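You operate a simulated robot arm through the tools that you are given. There is no shell and no other tool. Be economical: measure what you need, move in short steps, check, and stop when the job is done.

The job below is to be done with a simulated two-armed robot. You get a single attempt, and the scene is never put back.

## Task
Put the red plug in the matt roll and the black lid on the other.
Fine: both are in the drawer; shut it again.

It is judged by the outcome, as a careful person would: the job done as asked, and still so three seconds after it is handed in. It fails if anything else is knocked over, pushed out of place, dropped, spilled or broken. A push-on lid holds only when it is set on centred and level and pressed home; a screw cap is set on level and turned clockwise until tight.

## Robot
Two 7-joint arms with fingered hands on one trunk, on a base that drives. Base frame: it is fixed to the floor where the robot stands at the start and does not move with it; the origin is under the middle of the robot, x ahead of it, y to its left, z up; the surface under the hand at the start is at about z = 0.8. Readings come in m, degrees, newtons and seconds.
The left shoulder is at the start at [0.046, 0.127, 1.151], the right one opposite. With the tool pointing down near the work surface each hand reaches from about 0.42 to 0.84 m from the robot's upright axis, wherever it stands, measured 20 degrees to its own side. Places, roughly: blue bench drawer [0.7, 0.1, 0.7]; cardboard tube [0.75, 1, 1.5]; film roll [1, 2, 0.75]. Payload 4 kg a hand.
The tool frame of a hand sits at the grasp point between the pads (the TCP): z along the fingers, y along the line on which they close. The tips reach 0.029 m beyond it. The gripper opens to 0.1 m. The gripper's body begins 0.034 m behind the TCP. The gripper is a hand of 5 fingers: y runs from the thumb to the fingers, the wrist lies at [-0.015, -0.105, -0.177] in the tool frame, and closing takes about 1.5 s.
Orientation is that of the tool frame in the base frame, as a unit quaternion [x, y, z, w]. With the fingers straight down and the wrist toward the robot, the tool's x, y and z point along [0, 1, 0], [1, 0, 0] and [0, 0, -1] of the base frame.

## Interface
- The arms move only by the tool servo_tool. It takes "left_commands", "right_commands" or both (then of equal length, played together; a hand with none holds still); each is a list of rows, each an object of numbers (a shift or turn left out is 0, a gripper value left out holds the last): "fingers": the closure, from 0 (fully open) to 1 (shut); "x", "y", "z": the shift along the base's x, y, z in units of 25 mm (1.0 is 25 mm); "ax", "ay", "az": the turn, a rotation vector about the base's x, y, z in units of 4 degrees (1.0 is 4 degrees). In form: [{"fingers": .., "x": .., "y": .., "z": .., "ax": .., "ay": .., "az": ..}, ...]. A call has 1 to 20 rows; each row shifts and turns the commanded pose from where the row before left it. A call with a number of a shift or a turn outside -1 to 1 is refused whole. Rows are played at 5 a second. More than 0.05 m and 8.6 degrees between two rows, or a gripper value outside its range, and nothing of the call is played. Where a pose cannot be reached the arm comes as near as it can. A force on the tool above 90 N (or 10 N above the force at the start of the call, whichever is more), or a blocked arm, ends the call early, and 0.2 s more pass. Each finger travels about 0.045 m/s and halts on what it meets, pressing with about 22 N; the grip force reading is that of the motor and also rises with nothing between the fingers. The clock runs only during rows and for 0.2 s after the last one: add rows that do not move to give the fingers time. The reply holds the time, the measured pose of the TCP, the force on the tool along the base axes, the opening and the grip force, in the units named above and with some noise, with the torque about the TCP (base axes, N m) and any sound that the robot's microphone picked up.
- Cameras (640 x 400 px; columns grow to the right, rows downward): "scene" is now at [0.1409, 0.014, 1.2728]; the picture's right is [0.14, -0.99, 0.00], its down [-0.63, -0.09, -0.77] and it looks along [0.77, 0.11, -0.63] (base axes); focal length 214 px, centre (320, 200). "left" rides on the left gripper at [-0.066, -0.086, -0.121] in its tool frame; the picture's right is [-0.76, -0.31, 0.58], its down [0.59, -0.70, 0.40] and it looks along [0.28, 0.64, 0.71] (tool axes); focal length 247 px, centre (320, 200). "right" rides on the right gripper at [0.066, -0.086, -0.121] in its tool frame; the picture's right is [-0.76, 0.31, -0.58], its down [-0.59, -0.70, 0.40] and it looks along [-0.28, 0.64, 0.71] (tool axes); focal length 247 px, centre (320, 200). There is no depth. A picture from a camera that has moved, and an enlarged one, comes with that camera's place and axes in the base frame and with its lens.
- grab_frame(camera): a new picture of that camera. No time passes.
- move_column(by): slides the trunk up (or, below 0, down) by that many m; the arms and the scene camera ride with it, the base frame stays. It gives what a move gives, with no picture.
- steer(legs): drives the robot by 1 to 6 legs, each [ahead, turn to the left] in m and degrees, along the robot's own axes; the way and the turn of a leg run together, so that a leg with both is an arc; at most 1.5 m and 180 degrees a leg. The arms and the cameras ride along, it lands a little off, and it stops where it bumps. It gives what a move gives.
- hand_shape(shape, hand): the hand has 5 fingers and takes this shape, open, in about a second: jaw (thumb against the fingers, like two jaws); tri (thumb and two fingers); tip (a fingertip pinch); poke (one finger out to press); point (the index stretched); flat (the hand flat); cup (the hand cupped); fist (a fist). The gripper value then closes the fingers along that shape, each until it touches; the sizes above hold for jaw. It gives what a move gives, with no picture.
- aim_head(pan, tilt): turns the head with the scene camera to pan (to the left, within 80 degrees either way) and tilt (down, from -29 to 69), counted from straight ahead of the robot. It gives what a move gives.
- enlarge(camera, box): a new picture of the part [left, top, right, bottom] of that camera's present view, enlarged. No time passes.
- job_done(): hands the job in; it is judged then, once.

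Work in short steps. Places have to be worked out from the pictures, the camera data and where the tool is seen: move nearer, look again, correct. Check each grasp and each placing, and mend what went wrong. You have 120 turns and 92 pictures in all, those below and enlarged ones among them. Open the grippers and draw the arms clear of the work before you hand the job in, unless the task says otherwise; then end with one line.

The tools are called as a command line: name --argument value ..., lists and objects as JSON in quotes. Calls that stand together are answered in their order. servo_tool: Moves the arms, as the interface text tells. Its arguments: {"type":"object","properties":{"left_commands":{"type":"array"},"right_commands":{"type":"array"}},"required":[]} The other tools are called the same way: move_column (by) slides the trunk up or down; hand_shape (shape, hand) gives the hand a shape; steer (legs) drives the base; aim_head (pan, tilt) turns the head that bears the scene camera; grab_frame (camera) takes a picture; enlarge (camera, box) takes an enlarged picture of a part of a camera's view; job_done () hands the job in.

At the start:

```text
clock: 0.0
left_position: [0.4973, 0.3798, 1.1175]
left_orientation: [0.71, 0.704, 0.0, -0.001]
left_force: [-0.3, 0.2, 0.0]
left_ft_torque: [0.01, -0.04, 0.01]
left_width: 0.0996
left_grasp_force: 0.1
left_shape: jaw
right_position: [0.5522, -0.0855, 1.2012]
right_orientation: [0.71, 0.704, 0.0, 0.001]
right_force: [-0.3, -0.3, 0.0]
right_ft_torque: [0.0, 0.02, 0.02]
right_width: 0.0997
right_grasp_force: 0.1
right_shape: jaw
trunk travel left (down, up): [-0.35, 0.397]
robot x, y, heading: [-0.0007, 0.0023, -0.0]
head pan, tilt: [8.2, 39.2]
```

scene: 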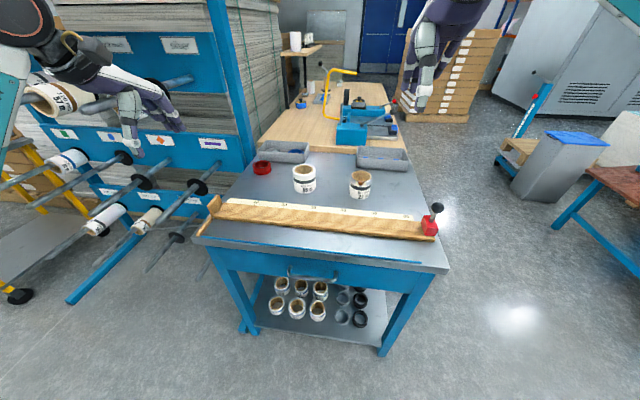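
right: 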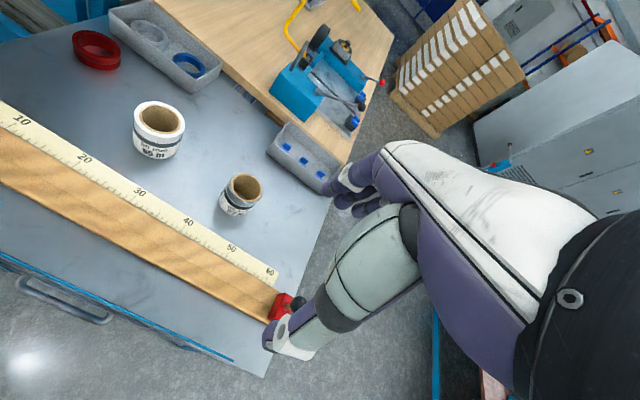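
left: 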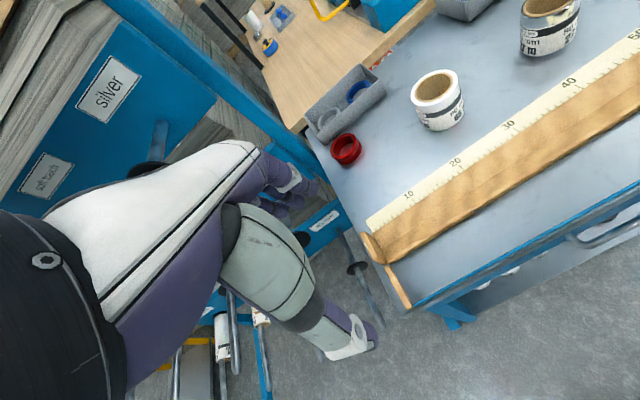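

The pictures show two rolls on the bench, a ruler, and a drawer with a bar handle at the front. I'll look more closely at the rolls' labels and the drawer.

enlarge --camera "right" --box '[60, 10, 300, 240]'

enlarge --camera "scene" --box '[190, 130, 460, 340]'

```text
1.74 times, centred on (180, 125) of right
camera zoom: at [0.4651, -0.0187, 1.3216], right [0.3, -0.76, 0.58], down [-0.71, -0.58, -0.4], along [0.64, -0.29, -0.71], focal length 430 px, centre (564, 330)
```

zoom: 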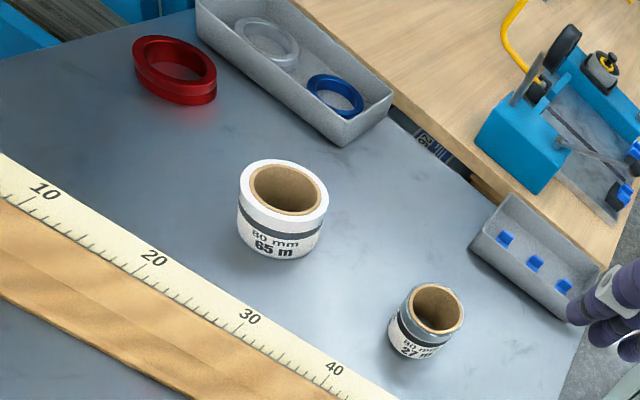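

```text
1.90 times, centred on (325, 235) of scene
camera zoom: at [0.1409, 0.014, 1.2728], right [0.14, -0.99, 0.0], down [-0.63, -0.09, -0.77], along [0.77, 0.11, -0.63], focal length 408 px, centre (310, 133)
```

zoom: 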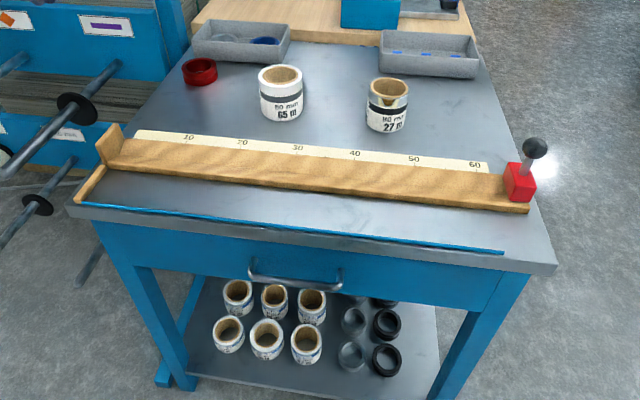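

I see a white roll (65 m) and a silvery one (27 m). I'll zoom in harder to read the labels and the sheen of each.

enlarge --camera "right" --box '[120, 90, 200, 170]'

enlarge --camera "right" --box '[200, 160, 280, 230]'

enlarge --camera "left" --box '[390, 0, 610, 140]'

```text
5.00 times, centred on (160, 130) of right
camera zoom: at [0.4651, -0.0187, 1.3216], right [0.3, -0.76, 0.58], down [-0.71, -0.58, -0.4], along [0.64, -0.29, -0.71], focal length 1235 px, centre (1120, 550)
```

zoom: 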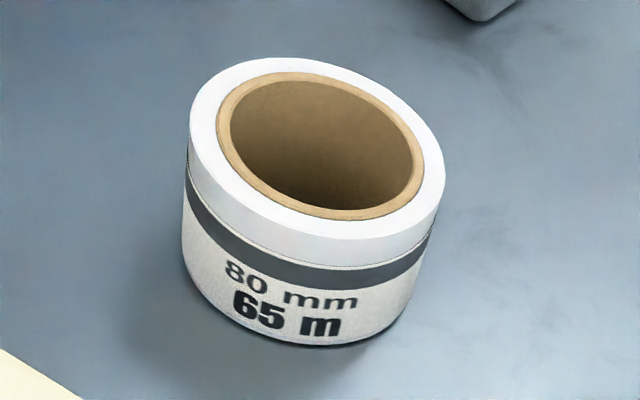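

```text
5.71 times, centred on (240, 195) of right
camera zoom: at [0.4651, -0.0187, 1.3216], right [0.3, -0.76, 0.58], down [-0.71, -0.58, -0.4], along [0.64, -0.29, -0.71], focal length 1411 px, centre (777, 229)
```

zoom: 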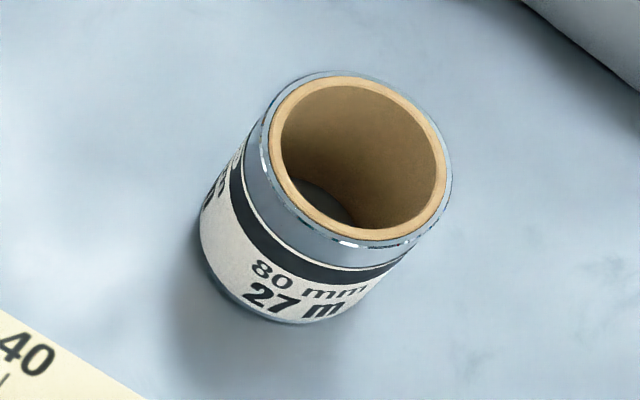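

```text
2.86 times, centred on (500, 70) of left
camera zoom: at [0.4107, 0.3148, 1.2386], right [-0.31, -0.75, -0.58], down [-0.7, 0.59, -0.4], along [0.64, 0.28, -0.71], focal length 706 px, centre (-194, 571)
```

zoom: 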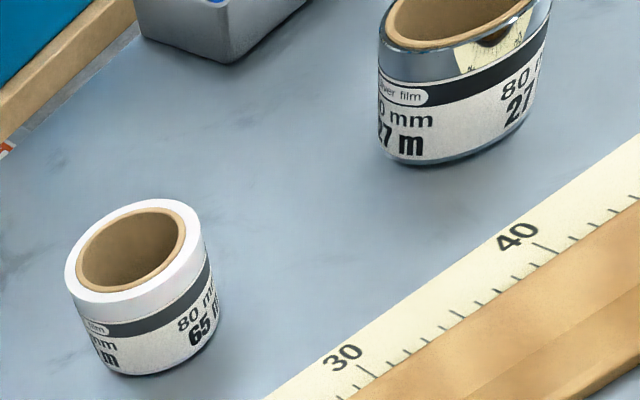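

The silver roll reads "silver film", so the white one should be the matt roll. Next I'll examine the drawer handle.

enlarge --camera "scene" --box '[260, 240, 370, 310]'

```text
5.71 times, centred on (315, 275) of scene
camera zoom: at [0.1409, 0.014, 1.2728], right [0.14, -0.99, 0.0], down [-0.63, -0.09, -0.77], along [0.77, 0.11, -0.63], focal length 1226 px, centre (349, -229)
```

zoom: 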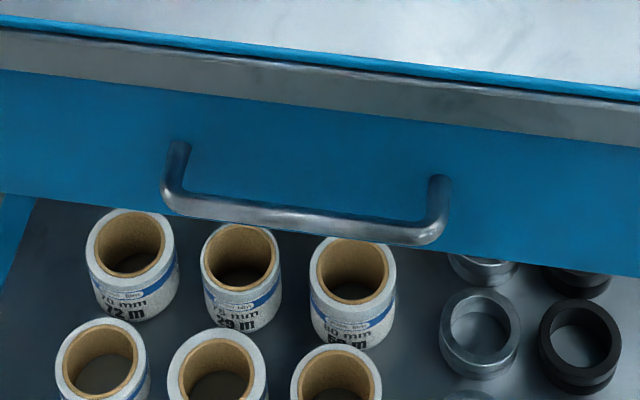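

The handle bar is at about x 0.475, z 0.705, y 0.02–0.16. I'll back up 0.2 m, then bring the left hand down to face the handle.

steer --legs '[[-0.2, 0]]'

servo_tool --left_commands '[{"x": 0.2, "y": -0.65, "z": -0.86, "ay": -0.97}, {"x": 0.2, "y": -0.65, "z": -0.86, "ay": -0.97}, {"x": 0.2, "y": -0.65, "z": -0.86, "ay": -0.97}, {"x": 0.2, "y": -0.65, "z": -0.86, "ay": -0.97}, {"x": 0.2, "y": -0.65, "z": -0.86, "ay": -0.97}, {"x": 0.2, "y": -0.65, "z": -0.86, "ay": -0.97}, {"x": 0.2, "y": -0.65, "z": -0.86, "ay": -0.97}, {"x": 0.2, "y": -0.65, "z": -0.86, "ay": -0.97}, {"x": 0.2, "y": -0.65, "z": -0.86, "ay": -0.97}, {"x": 0.2, "y": -0.65, "z": -0.86, "ay": -0.97}, {"x": 0.2, "y": -0.65, "z": -0.86, "ay": -0.97}, {"x": 0.2, "y": -0.65, "z": -0.86, "ay": -0.97}, {"x": 0.2, "y": -0.65, "z": -0.86, "ay": -0.97}, {"x": 0.2, "y": -0.65, "z": -0.86, "ay": -0.97}, {"x": 0.2, "y": -0.65, "z": -0.86, "ay": -0.97}, {"x": 0.2, "y": -0.65, "z": -0.86, "ay": -0.97}, {"x": 0.2, "y": -0.65, "z": -0.86, "ay": -0.97}, {"x": 0.2, "y": -0.65, "z": -0.86, "ay": -0.97}]'

grab_frame --camera "scene"

grab_frame --camera "left"

```text
clock: 1.6
left_position: [0.2968, 0.3805, 1.1181]
left_orientation: [0.71, 0.705, 0.0, -0.001]
left_force: [0.6, -0.1, -0.5]
left_ft_torque: [-0.04, -0.01, 0.01]
left_width: 0.0998
left_grasp_force: 0.0
left_shape: jaw
right_position: [0.3524, -0.0845, 1.2014]
right_orientation: [0.709, 0.705, -0.001, 0.0]
right_force: [0.2, -0.4, 0.5]
right_ft_torque: [0.0, -0.03, -0.01]
right_width: 0.0998
right_grasp_force: 0.1
right_shape: jaw
trunk travel left (down, up): [-0.35, 0.397]
robot x, y, heading: [-0.2015, 0.0005, 0.1]
head pan, tilt: [8.2, 39.2]
```

```text
clock: 5.6
left_position: [0.3793, 0.1319, 0.7131]
left_orientation: [0.602, 0.562, 0.43, 0.369]
left_force: [0.3, 0.0, 0.4]
left_ft_torque: [-0.02, 0.01, 0.01]
left_width: 0.1001
left_grasp_force: 0.2
left_shape: jaw
right_position: [0.3524, -0.0857, 1.2005]
right_orientation: [0.71, 0.704, 0.0, 0.0]
right_force: [0.0, 0.5, 0.4]
right_ft_torque: [-0.01, 0.01, 0.0]
right_width: 0.0998
right_grasp_force: 0.0
right_shape: jaw
trunk travel left (down, up): [-0.35, 0.397]
robot x, y, heading: [-0.1929, 0.0022, 0.2]
head pan, tilt: [8.2, 39.2]
stopped in row 18 (left hand): the arm was blocked; the commanded pose is now the measured one
```

```text
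82 pictures are left
camera scene: at [-0.0581, 0.0138, 1.2729], right [0.14, -0.99, 0.0], down [-0.63, -0.09, -0.77], along [0.77, 0.11, -0.63], focal length 214 px, centre (320, 200)
```

scene: 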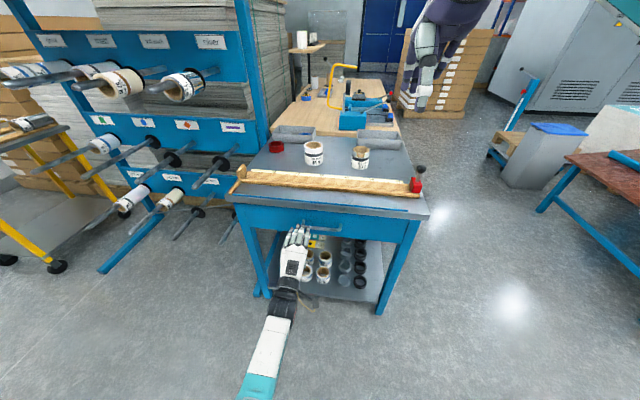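

```text
81 pictures are left
camera left: at [0.2367, 0.0702, 0.6703], right [0.43, -0.7, -0.57], down [0.12, 0.67, -0.73], along [0.9, 0.25, 0.37], focal length 247 px, centre (320, 200)
```

left: 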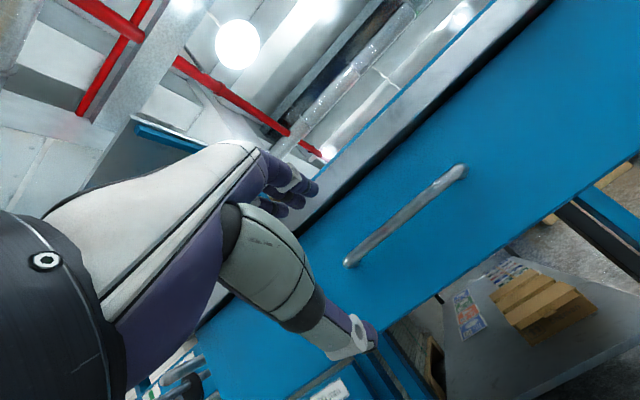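

The handle is confirmed at z≈0.70, with the left hand just in front of it. The arm stopped a little early, so I'll try small steps up and inward to line up.

servo_tool --left_commands '[{"x": 0.4, "z": 0.5, "y": -0.4}, {"x": 0.4, "z": 0.4, "y": -0.4}, {"y": -0.4}]'

```text
clock: 6.4
left_position: [0.3978, 0.1157, 0.7291]
left_orientation: [0.609, 0.555, 0.439, 0.358]
left_force: [0.5, 0.9, 0.5]
left_ft_torque: [0.02, -0.01, 0.01]
left_width: 0.0999
left_grasp_force: 0.1
left_shape: jaw
right_position: [0.3532, -0.0857, 1.2016]
right_orientation: [0.709, 0.705, 0.0, 0.0]
right_force: [-0.2, -0.5, 0.4]
right_ft_torque: [0.0, 0.02, 0.01]
right_width: 0.0999
right_grasp_force: 0.0
right_shape: jaw
trunk travel left (down, up): [-0.35, 0.397]
robot x, y, heading: [-0.1952, 0.001, 0.2]
head pan, tilt: [8.2, 39.2]
```

It moves freely now. I'll half-close the fingers and move in on the bar.

servo_tool --left_commands '[{"fingers": 0.45, "x": 0.3, "y": -0.3}, {"x": 0.4, "z": -0.2, "y": -0.3}, {"x": 0.4, "z": -0.2}, {"x": 0.4, "z": -0.2}, {"x": 0.4, "z": -0.2}, {}]'

grab_frame --camera "left"

enlarge --camera "scene" --box '[240, 190, 370, 280]'

```text
clock: 7.8
left_position: [0.447, 0.0853, 0.7158]
left_orientation: [0.602, 0.563, 0.429, 0.37]
left_force: [0.3, 0.2, -1.3]
left_ft_torque: [0.04, -0.01, -0.03]
left_width: 0.055
left_grasp_force: 0.0
left_shape: jaw
right_position: [0.3536, -0.086, 1.2012]
right_orientation: [0.71, 0.704, 0.0, 0.0]
right_force: [-0.5, 0.3, -0.1]
right_ft_torque: [-0.04, 0.02, -0.04]
right_width: 0.0998
right_grasp_force: 0.1
right_shape: jaw
trunk travel left (down, up): [-0.35, 0.397]
robot x, y, heading: [-0.2002, -0.0002, -0.4]
head pan, tilt: [8.2, 39.2]
```

```text
80 pictures are left
camera left: at [0.3033, 0.0229, 0.6732], right [0.43, -0.7, -0.57], down [0.12, 0.67, -0.74], along [0.9, 0.25, 0.37], focal length 247 px, centre (320, 200)
```

left: 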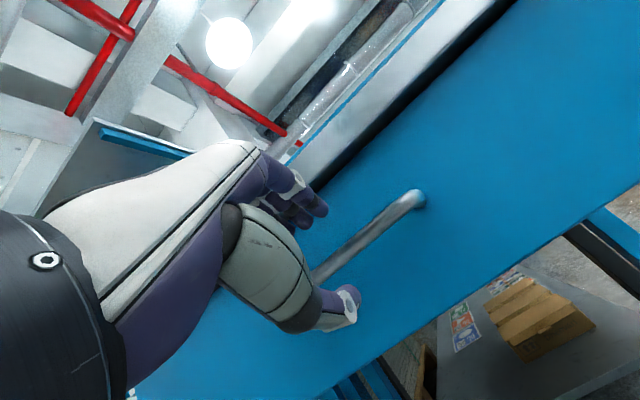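

```text
4.44 times, centred on (305, 235) of scene
camera zoom: at [-0.058, 0.0138, 1.2728], right [0.14, -0.99, 0.0], down [-0.63, -0.09, -0.77], along [0.77, 0.11, -0.63], focal length 953 px, centre (387, 44)
```

zoom: 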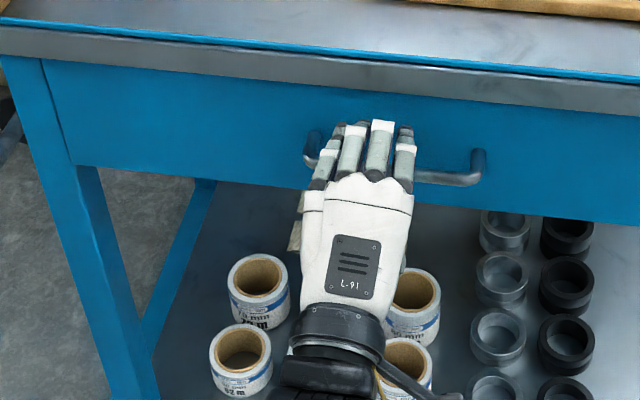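

The fingers lie above the bar with the thumb below. A little further in and down, then I'll close.

servo_tool --left_commands '[{"x": 0.4, "z": -0.2}, {"x": 0.2, "z": -0.1}, {"fingers": 1.0}, {}, {}, {}, {}, {}, {}]'

grab_frame --camera "left"

```text
clock: 9.8
left_position: [0.4625, 0.0847, 0.7065]
left_orientation: [0.602, 0.562, 0.429, 0.371]
left_force: [2.6, 0.6, -2.5]
left_ft_torque: [0.1, 0.03, 0.01]
left_width: 0.0037
left_grasp_force: 22.0
left_shape: jaw
right_position: [0.3527, -0.0848, 1.2009]
right_orientation: [0.709, 0.705, 0.0, -0.001]
right_force: [0.4, -0.2, -0.1]
right_ft_torque: [-0.03, 0.02, 0.0]
right_width: 0.1
right_grasp_force: 0.1
right_shape: jaw
trunk travel left (down, up): [-0.35, 0.397]
robot x, y, heading: [-0.2012, 0.002, -0.1]
head pan, tilt: [8.2, 39.2]
```

```text
78 pictures are left
camera left: at [0.3187, 0.0234, 0.6649], right [0.43, -0.7, -0.57], down [0.12, 0.67, -0.74], along [0.9, 0.25, 0.37], focal length 247 px, centre (320, 200)
```

left: 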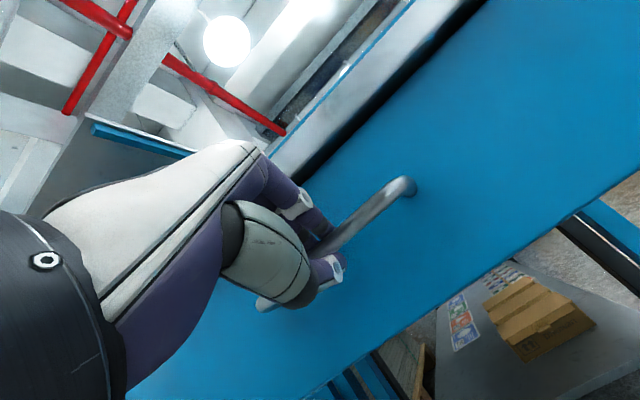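

The hand has closed around the bar. I'll test the pull by driving back 0.1 m.

steer --legs '[[-0.1, 0]]'

enlarge --camera "scene" --box '[200, 110, 440, 290]'

```text
clock: 10.9
left_position: [0.363, 0.085, 0.7085]
left_orientation: [0.602, 0.563, 0.43, 0.37]
left_force: [0.0, 0.5, -3.7]
left_ft_torque: [0.06, 0.08, 0.02]
left_width: 0.0039
left_grasp_force: 22.3
left_shape: jaw
right_position: [0.2543, -0.085, 1.2007]
right_orientation: [0.709, 0.705, 0.0, -0.001]
right_force: [-0.5, -0.4, 0.0]
right_ft_torque: [0.03, 0.01, 0.01]
right_width: 0.0999
right_grasp_force: 0.2
right_shape: jaw
trunk travel left (down, up): [-0.35, 0.397]
robot x, y, heading: [-0.2936, 0.0023, -0.0]
head pan, tilt: [8.2, 39.2]
```

```text
2.22 times, centred on (320, 200) of scene
camera zoom: at [-0.1564, 0.0139, 1.2729], right [0.14, -0.99, 0.0], down [-0.63, -0.09, -0.77], along [0.77, 0.11, -0.63], focal length 477 px, centre (320, 200)
```

zoom: 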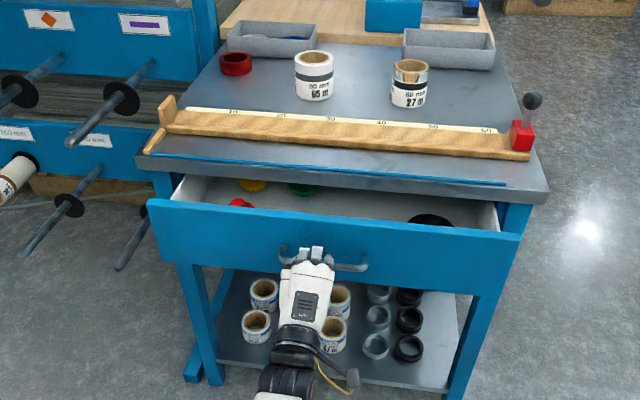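

The drawer opens and shows red, yellow, green and black pieces. I'll pull another 0.13 m.

steer --legs '[[-0.13, 0]]'

enlarge --camera "scene" --box '[200, 110, 440, 290]'

```text
clock: 12.2
left_position: [0.2313, 0.0844, 0.7073]
left_orientation: [0.602, 0.563, 0.429, 0.37]
left_force: [0.0, 4.7, -2.2]
left_ft_torque: [0.08, 0.03, 0.05]
left_width: 0.0032
left_grasp_force: 22.5
left_shape: jaw
right_position: [0.1219, -0.0859, 1.2002]
right_orientation: [0.71, 0.704, -0.001, 0.0]
right_force: [0.1, -0.7, 0.7]
right_ft_torque: [0.0, 0.01, -0.02]
right_width: 0.0999
right_grasp_force: 0.1
right_shape: jaw
trunk travel left (down, up): [-0.35, 0.397]
robot x, y, heading: [-0.4316, 0.0024, -0.2]
head pan, tilt: [8.2, 39.2]
```

```text
2.22 times, centred on (320, 200) of scene
camera zoom: at [-0.2887, 0.0141, 1.2729], right [0.14, -0.99, 0.0], down [-0.63, -0.09, -0.77], along [0.77, 0.11, -0.63], focal length 477 px, centre (320, 200)
```

zoom: 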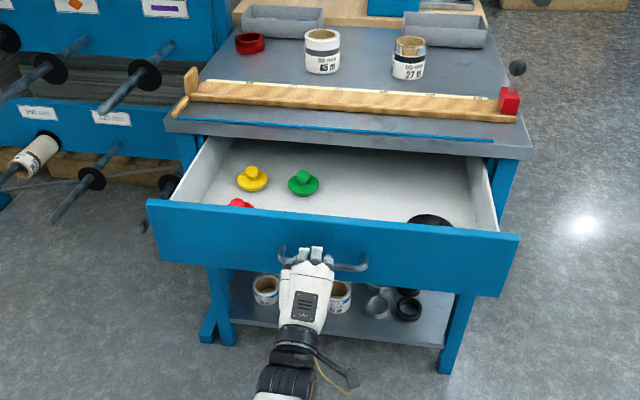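

The drawer is about 0.23 m open, with the red plug front-left and the black lid front-right. I'll release the handle and draw the left hand back.

servo_tool --left_commands '[{"fingers": 0.3}, {}, {}, {}, {}, {"x": -0.5, "z": 0.15}, {"x": -0.7, "z": 0.2}, {"x": -0.7, "z": 0.2}, {"x": -0.7, "z": 0.2}, {"x": -0.5, "y": 0.5}]'

aim_head --pan 5 --tilt 45

enlarge --camera "scene" --box '[220, 90, 420, 240]'

```text
clock: 14.4
left_position: [0.1539, 0.1016, 0.728]
left_orientation: [0.603, 0.56, 0.432, 0.369]
left_force: [-0.2, 0.1, 0.9]
left_ft_torque: [-0.02, 0.0, 0.01]
left_width: 0.0699
left_grasp_force: 0.0
left_shape: jaw
right_position: [0.1224, -0.0855, 1.2]
right_orientation: [0.71, 0.704, 0.0, 0.0]
right_force: [-0.1, -0.7, -0.3]
right_ft_torque: [-0.02, 0.02, 0.03]
right_width: 0.0999
right_grasp_force: 0.0
right_shape: jaw
trunk travel left (down, up): [-0.35, 0.397]
robot x, y, heading: [-0.427, 0.0015, 0.1]
head pan, tilt: [8.2, 39.2]
```

```text
clock: 15.1
left_position: [0.1542, 0.1006, 0.7251]
left_orientation: [0.603, 0.56, 0.432, 0.368]
left_force: [0.1, 0.5, -0.8]
left_ft_torque: [0.02, 0.02, 0.03]
left_width: 0.0699
left_grasp_force: 0.1
left_shape: jaw
right_position: [0.123, -0.0866, 1.2009]
right_orientation: [0.71, 0.704, 0.0, 0.0]
right_force: [0.1, -0.8, -0.1]
right_ft_torque: [-0.01, -0.05, 0.03]
right_width: 0.1
right_grasp_force: 0.0
right_shape: jaw
trunk travel left (down, up): [-0.35, 0.397]
robot x, y, heading: [-0.4343, -0.0011, -0.0]
head pan, tilt: [5.0, 45.0]
```

```text
2.67 times, centred on (320, 165) of scene
camera zoom: at [-0.2917, 0.0085, 1.2644], right [0.09, -1.0, 0.0], down [-0.7, -0.06, -0.71], along [0.7, 0.06, -0.71], focal length 572 px, centre (320, 293)
```

zoom: 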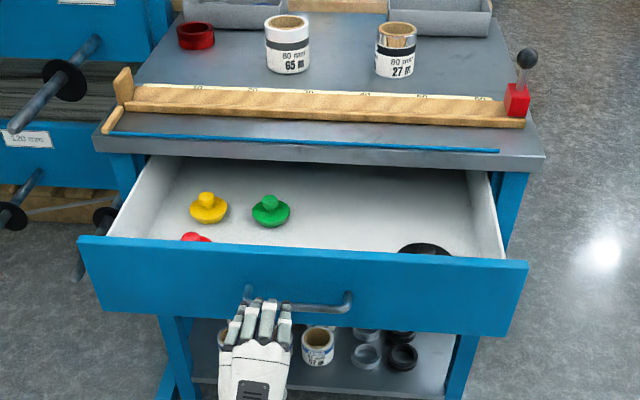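

The left hand is clear of the handle. I'll raise it above the drawer with the fingers down again, bring the right hand lower, then drive forward 0.15 m.

servo_tool --left_commands '[{"z": 0.9, "x": -0.3}, {"z": 0.9, "ay": 0.97}, {"z": 0.9, "ay": 0.97}, {"z": 0.9, "ay": 0.97}, {"z": 0.9, "ay": 0.97}, {"z": 0.9, "ay": 0.97}, {"z": 0.9, "ay": 0.97}, {"z": 0.9, "ay": 0.97}, {"z": 0.9, "ay": 0.97}, {"z": 0.9, "ay": 0.97}, {"z": 0.9, "ay": 0.97}, {"z": 0.6, "x": 0.6, "y": 0.5, "ay": 0.97}, {"x": 0.6, "y": 0.7, "ay": 0.97}, {"x": 0.6, "y": 0.7, "ay": 0.97}, {"x": 0.6, "y": 0.7, "ay": 0.97}, {"x": 0.6, "y": 0.7, "ay": 0.97}, {"x": 0.6, "y": 0.7, "ay": 0.97}, {"x": 0.6, "y": 0.7, "ay": 0.97}, {"x": 0.6, "y": 0.7, "ay": 0.97}]'

servo_tool --right_commands '[{"x": 0.7, "z": -0.7}, {"x": 0.7, "z": -0.7}, {"x": 0.7, "z": -0.7}, {"x": 0.7, "z": -0.7}, {"x": 0.7, "z": -0.7}, {"x": 0.7, "z": -0.7}, {"x": 0.7, "z": -0.7}, {"x": 0.7, "z": -0.7}]'

steer --legs '[[0.14, 0]]'

grab_frame --camera "left"

grab_frame --camera "right"

```text
clock: 19.1
left_position: [0.2664, 0.233, 0.9873]
left_orientation: [0.74, 0.673, 0.006, -0.019]
left_force: [0.4, -0.4, 1.3]
left_ft_torque: [-0.01, 0.0, 0.0]
left_width: 0.0699
left_grasp_force: 0.0
left_shape: jaw
right_position: [0.1231, -0.0859, 1.1997]
right_orientation: [0.71, 0.704, -0.001, 0.0]
right_force: [0.1, 0.4, -0.9]
right_ft_torque: [0.03, 0.01, -0.01]
right_width: 0.0998
right_grasp_force: 0.1
right_shape: jaw
trunk travel left (down, up): [-0.35, 0.397]
robot x, y, heading: [-0.4306, 0.004, 0.1]
head pan, tilt: [5.0, 45.0]
```

```text
clock: 20.9
left_position: [0.2665, 0.2333, 0.9862]
left_orientation: [0.739, 0.673, 0.006, -0.018]
left_force: [0.2, -0.1, 0.3]
left_ft_torque: [0.03, 0.01, 0.03]
left_width: 0.07
left_grasp_force: 0.0
left_shape: jaw
right_position: [0.2623, -0.0856, 1.0575]
right_orientation: [0.709, 0.705, 0.0, 0.0]
right_force: [0.0, -0.7, 0.0]
right_ft_torque: [0.01, 0.01, -0.01]
right_width: 0.0995
right_grasp_force: 0.0
right_shape: jaw
trunk travel left (down, up): [-0.35, 0.397]
robot x, y, heading: [-0.4265, 0.001, 0.1]
head pan, tilt: [5.0, 45.0]
```

```text
clock: 22.2
left_position: [0.4054, 0.235, 0.9861]
left_orientation: [0.739, 0.674, 0.005, -0.02]
left_force: [0.1, 0.8, -1.1]
left_ft_torque: [-0.02, 0.02, 0.0]
left_width: 0.0696
left_grasp_force: 0.1
left_shape: jaw
right_position: [0.403, -0.0844, 1.0576]
right_orientation: [0.709, 0.705, 0.0, -0.001]
right_force: [0.2, -0.9, -0.2]
right_ft_torque: [0.03, 0.02, -0.02]
right_width: 0.0998
right_grasp_force: 0.0
right_shape: jaw
trunk travel left (down, up): [-0.35, 0.397]
robot x, y, heading: [-0.2866, 0.0016, 0.1]
head pan, tilt: [5.0, 45.0]
```

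```text
74 pictures are left
camera left: at [0.3167, 0.1733, 1.1072], right [-0.38, -0.7, -0.6], down [-0.65, 0.66, -0.36], along [0.65, 0.25, -0.72], focal length 247 px, centre (320, 200)
```

left: 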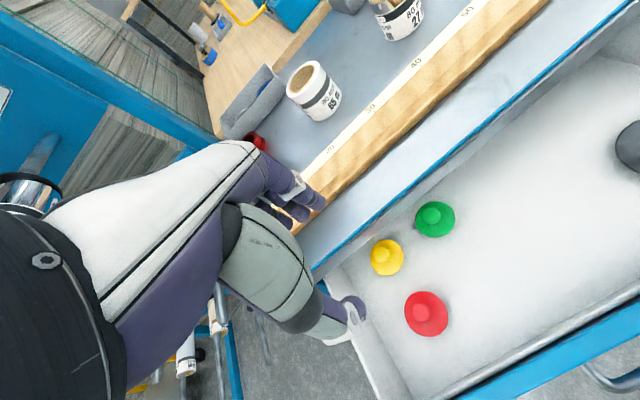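

```text
73 pictures are left
camera right: at [0.3159, -0.0173, 1.1788], right [0.3, -0.76, 0.58], down [-0.71, -0.59, -0.4], along [0.64, -0.29, -0.71], focal length 247 px, centre (320, 200)
```

right: 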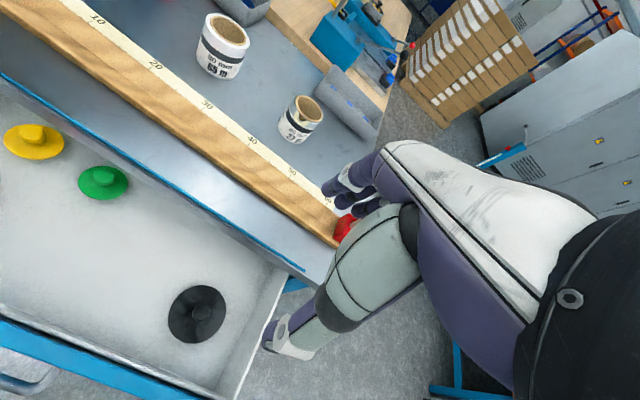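

The plug (red disc with knob) is near (0.387, 0.266) and the black lid near (0.39, -0.096). I'll zoom in for their shapes.

enlarge --camera "right" --box '[150, 270, 250, 360]'

enlarge --camera "left" --box '[360, 190, 480, 350]'

```text
4.44 times, centred on (200, 315) of right
camera zoom: at [0.3159, -0.0173, 1.1788], right [0.3, -0.76, 0.58], down [-0.71, -0.59, -0.4], along [0.64, -0.29, -0.71], focal length 1098 px, centre (853, -311)
```

zoom: 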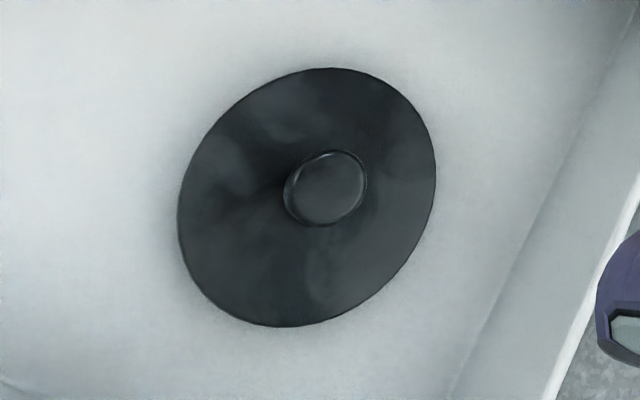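

```text
2.50 times, centred on (420, 270) of left
camera zoom: at [0.3167, 0.1733, 1.1072], right [-0.38, -0.7, -0.6], down [-0.65, 0.66, -0.36], along [0.65, 0.25, -0.72], focal length 617 px, centre (70, 25)
```

zoom: 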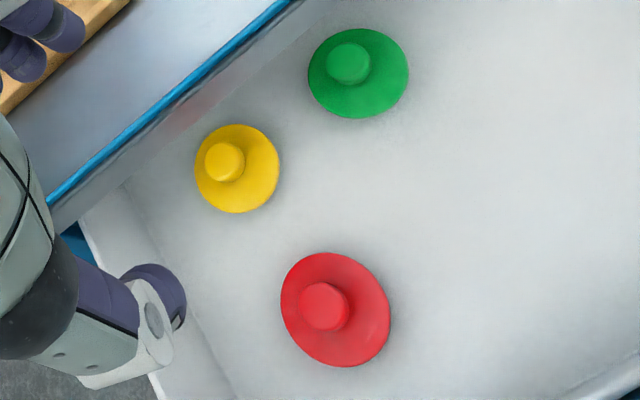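

Both have a knob to grip. I'll straighten the left hand, centre it over the red plug and go down part way to look again.

servo_tool --left_commands '[{"x": -0.4, "y": 0.6, "ax": -0.26, "ay": -0.15, "az": 0.65}, {"x": -0.38, "y": 0.6, "ax": -0.26, "ay": -0.14, "az": 0.65}, {"z": -0.8}, {"z": -0.8}, {"z": -0.8}, {"z": -0.8}, {"z": -0.8}, {"z": -0.8}, {"z": -0.8}, {"z": -0.8}, {}]'

grab_frame --camera "left"

enlarge --camera "scene" --box '[180, 130, 380, 290]'

```text
clock: 24.6
left_position: [0.3859, 0.2653, 0.8277]
left_orientation: [0.708, 0.706, 0.001, 0.001]
left_force: [-0.5, 0.2, 0.1]
left_ft_torque: [0.01, 0.01, -0.03]
left_width: 0.0696
left_grasp_force: 0.1
left_shape: jaw
right_position: [0.4016, -0.0843, 1.0577]
right_orientation: [0.709, 0.705, 0.0, 0.0]
right_force: [0.3, 0.9, 0.8]
right_ft_torque: [0.01, 0.02, 0.02]
right_width: 0.0996
right_grasp_force: 0.1
right_shape: jaw
trunk travel left (down, up): [-0.35, 0.397]
robot x, y, heading: [-0.2876, 0.0016, 0.4]
head pan, tilt: [5.0, 45.0]
```

```text
70 pictures are left
camera left: at [0.2999, 0.2001, 0.9488], right [-0.31, -0.76, -0.58], down [-0.7, 0.59, -0.4], along [0.64, 0.28, -0.71], focal length 247 px, centre (320, 200)
```

left: 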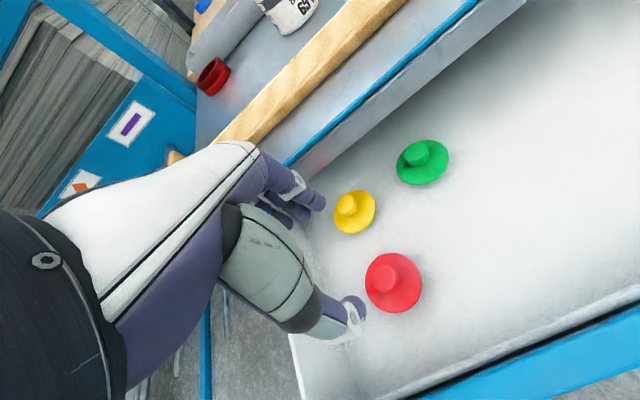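

```text
2.50 times, centred on (280, 210) of scene
camera zoom: at [-0.1525, 0.0091, 1.2644], right [0.09, -1.0, 0.0], down [-0.7, -0.06, -0.71], along [0.7, 0.06, -0.71], focal length 536 px, centre (420, 175)
```

zoom: 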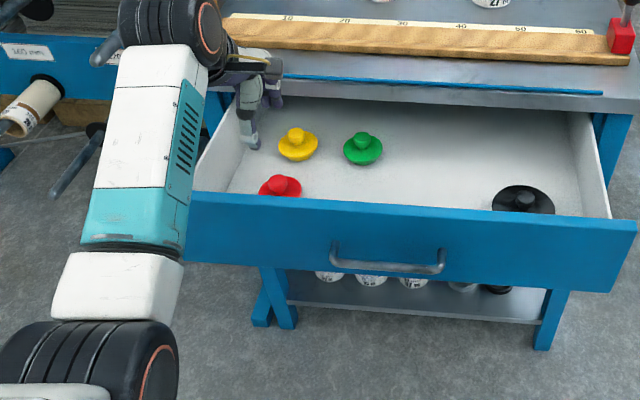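

The plug is confirmed at about (0.386, 0.264), knob top about z 0.688. I'll descend with the fingers astride the knob.

servo_tool --left_commands '[{"z": -0.8}, {"z": -0.8}, {"z": -0.8}, {"z": -0.8}, {"z": -0.8}, {"z": -0.4}, {}]'

enlarge --camera "left" --box '[220, 140, 480, 360]'

enlarge --camera "right" --box '[0, 60, 160, 200]'

```text
clock: 26.2
left_position: [0.3859, 0.2656, 0.7168]
left_orientation: [0.707, 0.707, 0.001, 0.0]
left_force: [-0.1, -0.3, -0.8]
left_ft_torque: [0.0, -0.04, 0.02]
left_width: 0.0699
left_grasp_force: 0.1
left_shape: jaw
right_position: [0.4008, -0.0838, 1.0584]
right_orientation: [0.709, 0.705, 0.0, 0.001]
right_force: [0.5, 0.2, -0.6]
right_ft_torque: [0.0, 0.0, -0.03]
right_width: 0.0997
right_grasp_force: 0.0
right_shape: jaw
trunk travel left (down, up): [-0.35, 0.397]
robot x, y, heading: [-0.2891, 0.0014, 0.3]
head pan, tilt: [5.0, 45.0]
```

```text
1.82 times, centred on (350, 250) of left
camera zoom: at [0.2995, 0.2003, 0.8377], right [-0.31, -0.76, -0.58], down [-0.7, 0.59, -0.4], along [0.64, 0.28, -0.71], focal length 449 px, centre (266, 109)
```

zoom: 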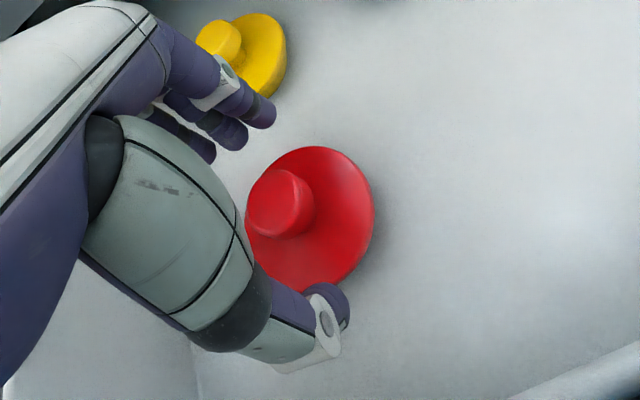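

```text
2.86 times, centred on (80, 130) of right
camera zoom: at [0.3149, -0.0173, 1.1795], right [0.3, -0.76, 0.58], down [-0.71, -0.59, -0.4], along [0.64, -0.29, -0.71], focal length 706 px, centre (1006, 400)
```

zoom: 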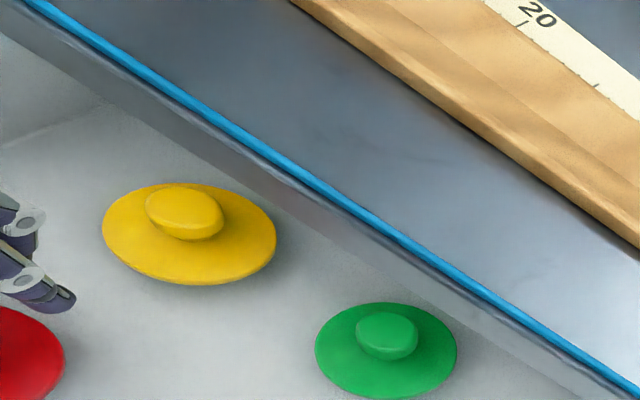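

The knob is centred between the thumb and fingers, within 2 mm. I'll go 11 mm lower and close on it.

servo_tool --left_commands '[{"y": 0.08, "z": -0.22}, {"z": -0.22}, {}, {"fingers": 1.0}, {}, {}, {}, {}, {}, {}]'

enlarge --camera "left" --box '[220, 140, 480, 360]'

```text
clock: 28.4
left_position: [0.3853, 0.2679, 0.7061]
left_orientation: [0.706, 0.708, 0.0, 0.001]
left_force: [-0.9, 0.0, 0.9]
left_ft_torque: [-0.02, -0.03, -0.01]
left_width: 0.019
left_grasp_force: 21.6
left_shape: jaw
right_position: [0.4016, -0.0834, 1.0568]
right_orientation: [0.709, 0.706, 0.0, 0.0]
right_force: [-0.6, 0.6, 0.2]
right_ft_torque: [0.02, -0.01, 0.05]
right_width: 0.0996
right_grasp_force: 0.1
right_shape: jaw
trunk travel left (down, up): [-0.35, 0.397]
robot x, y, heading: [-0.2899, 0.004, -0.0]
head pan, tilt: [5.0, 45.0]
```

```text
1.82 times, centred on (350, 250) of left
camera zoom: at [0.2996, 0.202, 0.8271], right [-0.31, -0.76, -0.58], down [-0.7, 0.59, -0.4], along [0.64, 0.28, -0.71], focal length 449 px, centre (266, 109)
```

zoom: 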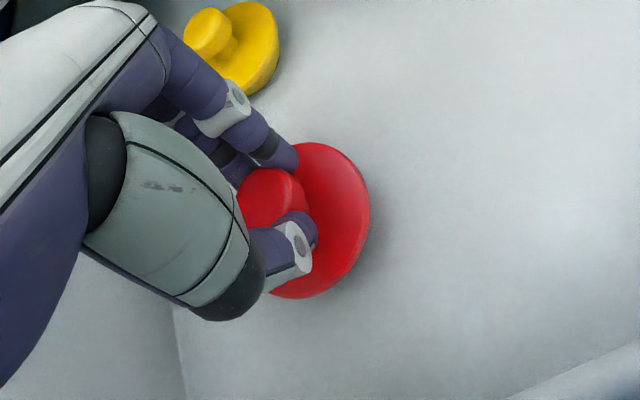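

The knob is gripped (0.019 m, 22 N). I'll lift it straight up and check.

servo_tool --left_commands '[{"z": 0.4}, {"z": 0.8}, {"z": 0.8}, {"z": 0.8}, {"z": 0.8}, {"z": 0.8}, {"z": 0.8}, {"z": 0.8}, {"z": 0.8}, {"z": 0.8}, {"z": 0.8}, {}]'

grab_frame --camera "left"

enlarge --camera "scene" --box '[180, 70, 380, 210]'

```text
clock: 31.0
left_position: [0.3861, 0.2676, 0.9163]
left_orientation: [0.707, 0.707, 0.001, 0.001]
left_force: [0.4, -0.6, -0.1]
left_ft_torque: [0.01, -0.02, -0.01]
left_width: 0.0187
left_grasp_force: 21.8
left_shape: jaw
right_position: [0.4017, -0.0839, 1.0577]
right_orientation: [0.709, 0.705, -0.001, 0.0]
right_force: [-0.8, 0.4, -1.5]
right_ft_torque: [-0.01, -0.01, 0.0]
right_width: 0.0995
right_grasp_force: 0.0
right_shape: jaw
trunk travel left (down, up): [-0.35, 0.397]
robot x, y, heading: [-0.2883, -0.001, 0.2]
head pan, tilt: [5.0, 45.0]
```

```text
65 pictures are left
camera left: at [0.2998, 0.2021, 1.0373], right [-0.31, -0.76, -0.58], down [-0.7, 0.59, -0.4], along [0.64, 0.28, -0.71], focal length 247 px, centre (320, 200)
```

left: 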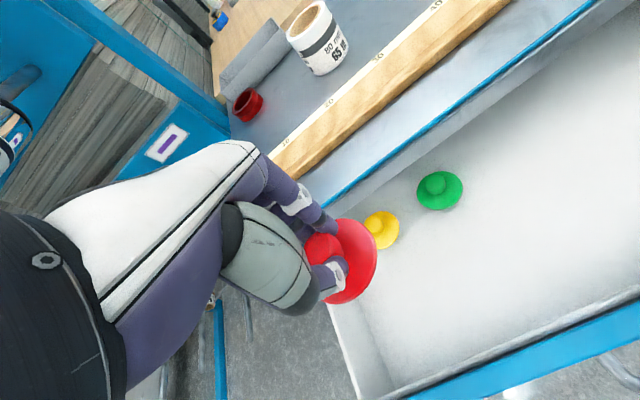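

```text
2.86 times, centred on (280, 140) of scene
camera zoom: at [-0.1524, 0.0091, 1.2643], right [0.09, -1.0, 0.0], down [-0.7, -0.06, -0.71], along [0.7, 0.06, -0.71], focal length 613 px, centre (434, 371)
```

zoom: 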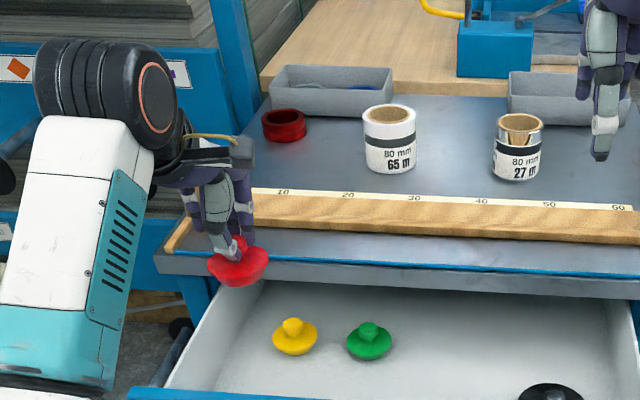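

Red plug held, level. Next I'll move the right hand over the black lid and part way down.

servo_tool --right_commands '[{"x": -0.46, "y": -0.5, "z": -0.9}, {"z": -0.9}, {"z": -0.9}, {"z": -0.9}, {"z": -0.9}, {"z": -0.9}, {"z": -0.9}, {"z": -0.9}, {"z": -0.9}, {"z": -0.9, "fingers": 0.25}, {}]'

grab_frame --camera "right"

enlarge --camera "scene" --box '[260, 130, 460, 270]'

```text
clock: 33.4
left_position: [0.3869, 0.2682, 0.9165]
left_orientation: [0.707, 0.707, 0.001, 0.001]
left_force: [0.5, 0.0, 0.0]
left_ft_torque: [0.04, -0.01, -0.01]
left_width: 0.0187
left_grasp_force: 21.9
left_shape: jaw
right_position: [0.3907, -0.0958, 0.8334]
right_orientation: [0.709, 0.705, 0.0, -0.001]
right_force: [-1.1, -0.3, 0.9]
right_ft_torque: [-0.02, -0.01, 0.02]
right_width: 0.0755
right_grasp_force: 0.1
right_shape: jaw
trunk travel left (down, up): [-0.35, 0.397]
robot x, y, heading: [-0.2917, -0.0008, 0.2]
head pan, tilt: [5.0, 45.0]
```

```text
63 pictures are left
camera right: at [0.3043, -0.0285, 0.9543], right [0.3, -0.76, 0.58], down [-0.71, -0.59, -0.4], along [0.64, -0.29, -0.71], focal length 247 px, centre (320, 200)
```

right: 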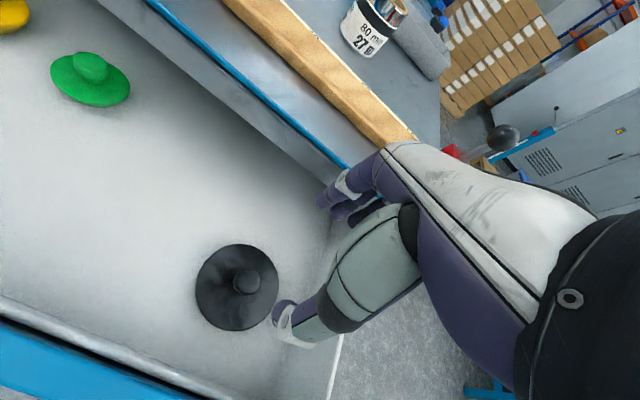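

```text
2.86 times, centred on (360, 200) of scene
camera zoom: at [-0.1525, 0.0091, 1.2644], right [0.09, -1.0, 0.0], down [-0.7, -0.06, -0.71], along [0.7, 0.06, -0.71], focal length 613 px, centre (206, 200)
```

zoom: 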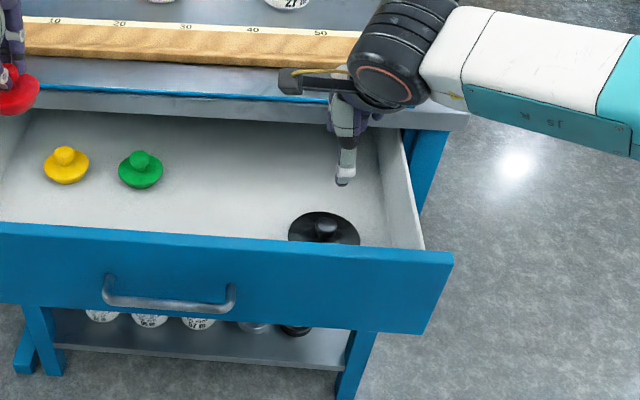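

The lid's knob is at about (0.390, -0.0995), top z≈0.68. I'll centre on it and descend.

servo_tool --right_commands '[{"y": -0.14, "z": -0.8}, {"z": -0.8}, {"z": -0.8}, {"z": -0.8}, {"z": -0.8}, {"z": -0.6}, {}]'

enlarge --camera "right" --box '[160, 140, 420, 360]'

```text
clock: 35.0
left_position: [0.3851, 0.2676, 0.917]
left_orientation: [0.707, 0.707, 0.001, 0.0]
left_force: [-0.2, 0.7, 0.7]
left_ft_torque: [0.01, 0.02, 0.01]
left_width: 0.0183
left_grasp_force: 21.5
left_shape: jaw
right_position: [0.3884, -0.0982, 0.7165]
right_orientation: [0.709, 0.705, 0.001, 0.0]
right_force: [0.4, -0.4, 0.5]
right_ft_torque: [-0.01, -0.03, 0.01]
right_width: 0.0754
right_grasp_force: 0.0
right_shape: jaw
trunk travel left (down, up): [-0.35, 0.397]
robot x, y, heading: [-0.2916, 0.0036, 0.0]
head pan, tilt: [5.0, 45.0]
```

```text
1.82 times, centred on (290, 250) of right
camera zoom: at [0.3027, -0.0324, 0.838], right [0.3, -0.76, 0.58], down [-0.71, -0.59, -0.4], along [0.64, -0.29, -0.71], focal length 449 px, centre (374, 109)
```

zoom: 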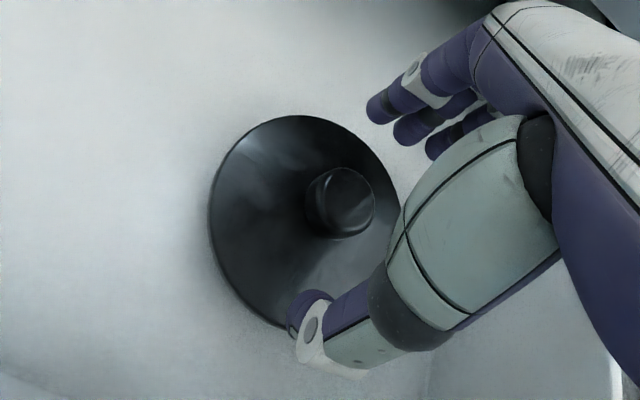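

The knob is centred again, with its top about z 0.685. I'll go down 15 mm and close.

servo_tool --right_commands '[{"z": -0.32}, {"z": -0.3}, {}, {"fingers": 1.0}, {}, {}, {}, {}, {}, {}, {}]'

enlarge --camera "right" --box '[160, 140, 420, 360]'

```text
clock: 37.4
left_position: [0.3851, 0.2684, 0.9175]
left_orientation: [0.707, 0.707, 0.001, 0.001]
left_force: [-0.1, 0.0, -0.4]
left_ft_torque: [-0.01, 0.01, -0.01]
left_width: 0.0189
left_grasp_force: 22.5
left_shape: jaw
right_position: [0.3906, -0.0982, 0.7023]
right_orientation: [0.709, 0.705, 0.0, 0.0]
right_force: [0.2, 0.3, 1.8]
right_ft_torque: [0.02, 0.01, 0.02]
right_width: 0.0189
right_grasp_force: 21.8
right_shape: jaw
trunk travel left (down, up): [-0.35, 0.397]
robot x, y, heading: [-0.2899, 0.0069, 0.1]
head pan, tilt: [5.0, 45.0]
```

```text
1.82 times, centred on (290, 250) of right
camera zoom: at [0.303, -0.0317, 0.8236], right [0.3, -0.76, 0.58], down [-0.71, -0.59, -0.4], along [0.64, -0.29, -0.71], focal length 449 px, centre (374, 109)
```

zoom: 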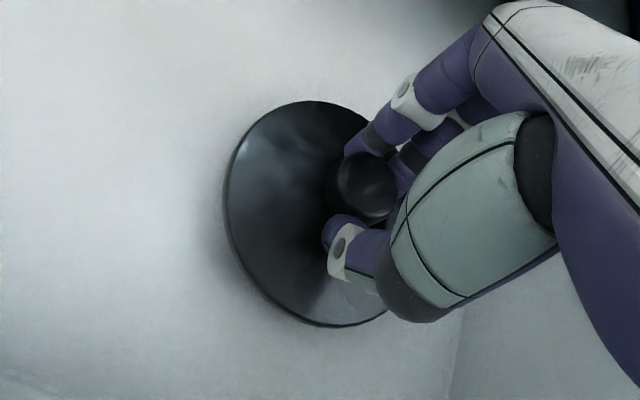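

The lid's knob is gripped. I'll lift straight up.

servo_tool --right_commands '[{"z": 0.4}, {"z": 0.8}, {"z": 0.8}, {"z": 0.8}, {"z": 0.8}, {"z": 0.8}, {"z": 0.8}, {"z": 0.8}, {"z": 0.8}, {"z": 0.8}, {"z": 0.8}, {"z": 0.8}, {}]'

grab_frame --camera "right"

enlarge --camera "scene" --box '[210, 60, 430, 220]'

```text
clock: 40.2
left_position: [0.3862, 0.268, 0.916]
left_orientation: [0.707, 0.707, 0.001, 0.001]
left_force: [0.9, 1.2, -0.2]
left_ft_torque: [-0.04, -0.03, -0.05]
left_width: 0.0185
left_grasp_force: 21.9
left_shape: jaw
right_position: [0.39, -0.1004, 0.933]
right_orientation: [0.709, 0.705, -0.001, 0.0]
right_force: [0.2, 0.2, -1.5]
right_ft_torque: [-0.01, 0.01, -0.02]
right_width: 0.019
right_grasp_force: 21.8
right_shape: jaw
trunk travel left (down, up): [-0.35, 0.397]
robot x, y, heading: [-0.2944, 0.002, 0.1]
head pan, tilt: [5.0, 45.0]
```

```text
59 pictures are left
camera right: at [0.3035, -0.0339, 1.0548], right [0.3, -0.76, 0.58], down [-0.71, -0.59, -0.4], along [0.64, -0.29, -0.71], focal length 247 px, centre (320, 200)
```

right: 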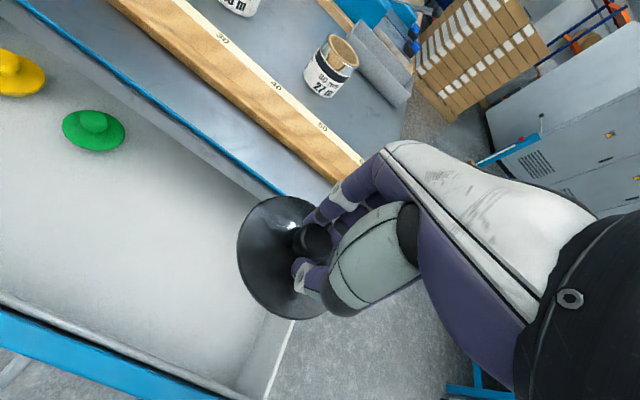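

```text
2.50 times, centred on (320, 140) of scene
camera zoom: at [-0.1523, 0.0091, 1.2643], right [0.09, -1.0, 0.0], down [-0.7, -0.06, -0.71], along [0.7, 0.06, -0.71], focal length 536 px, centre (320, 350)
```

zoom: 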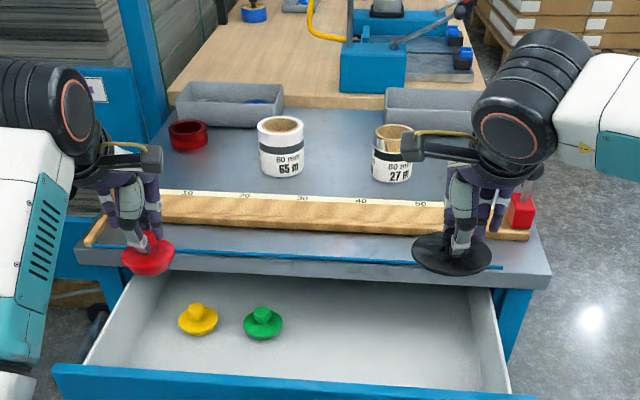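

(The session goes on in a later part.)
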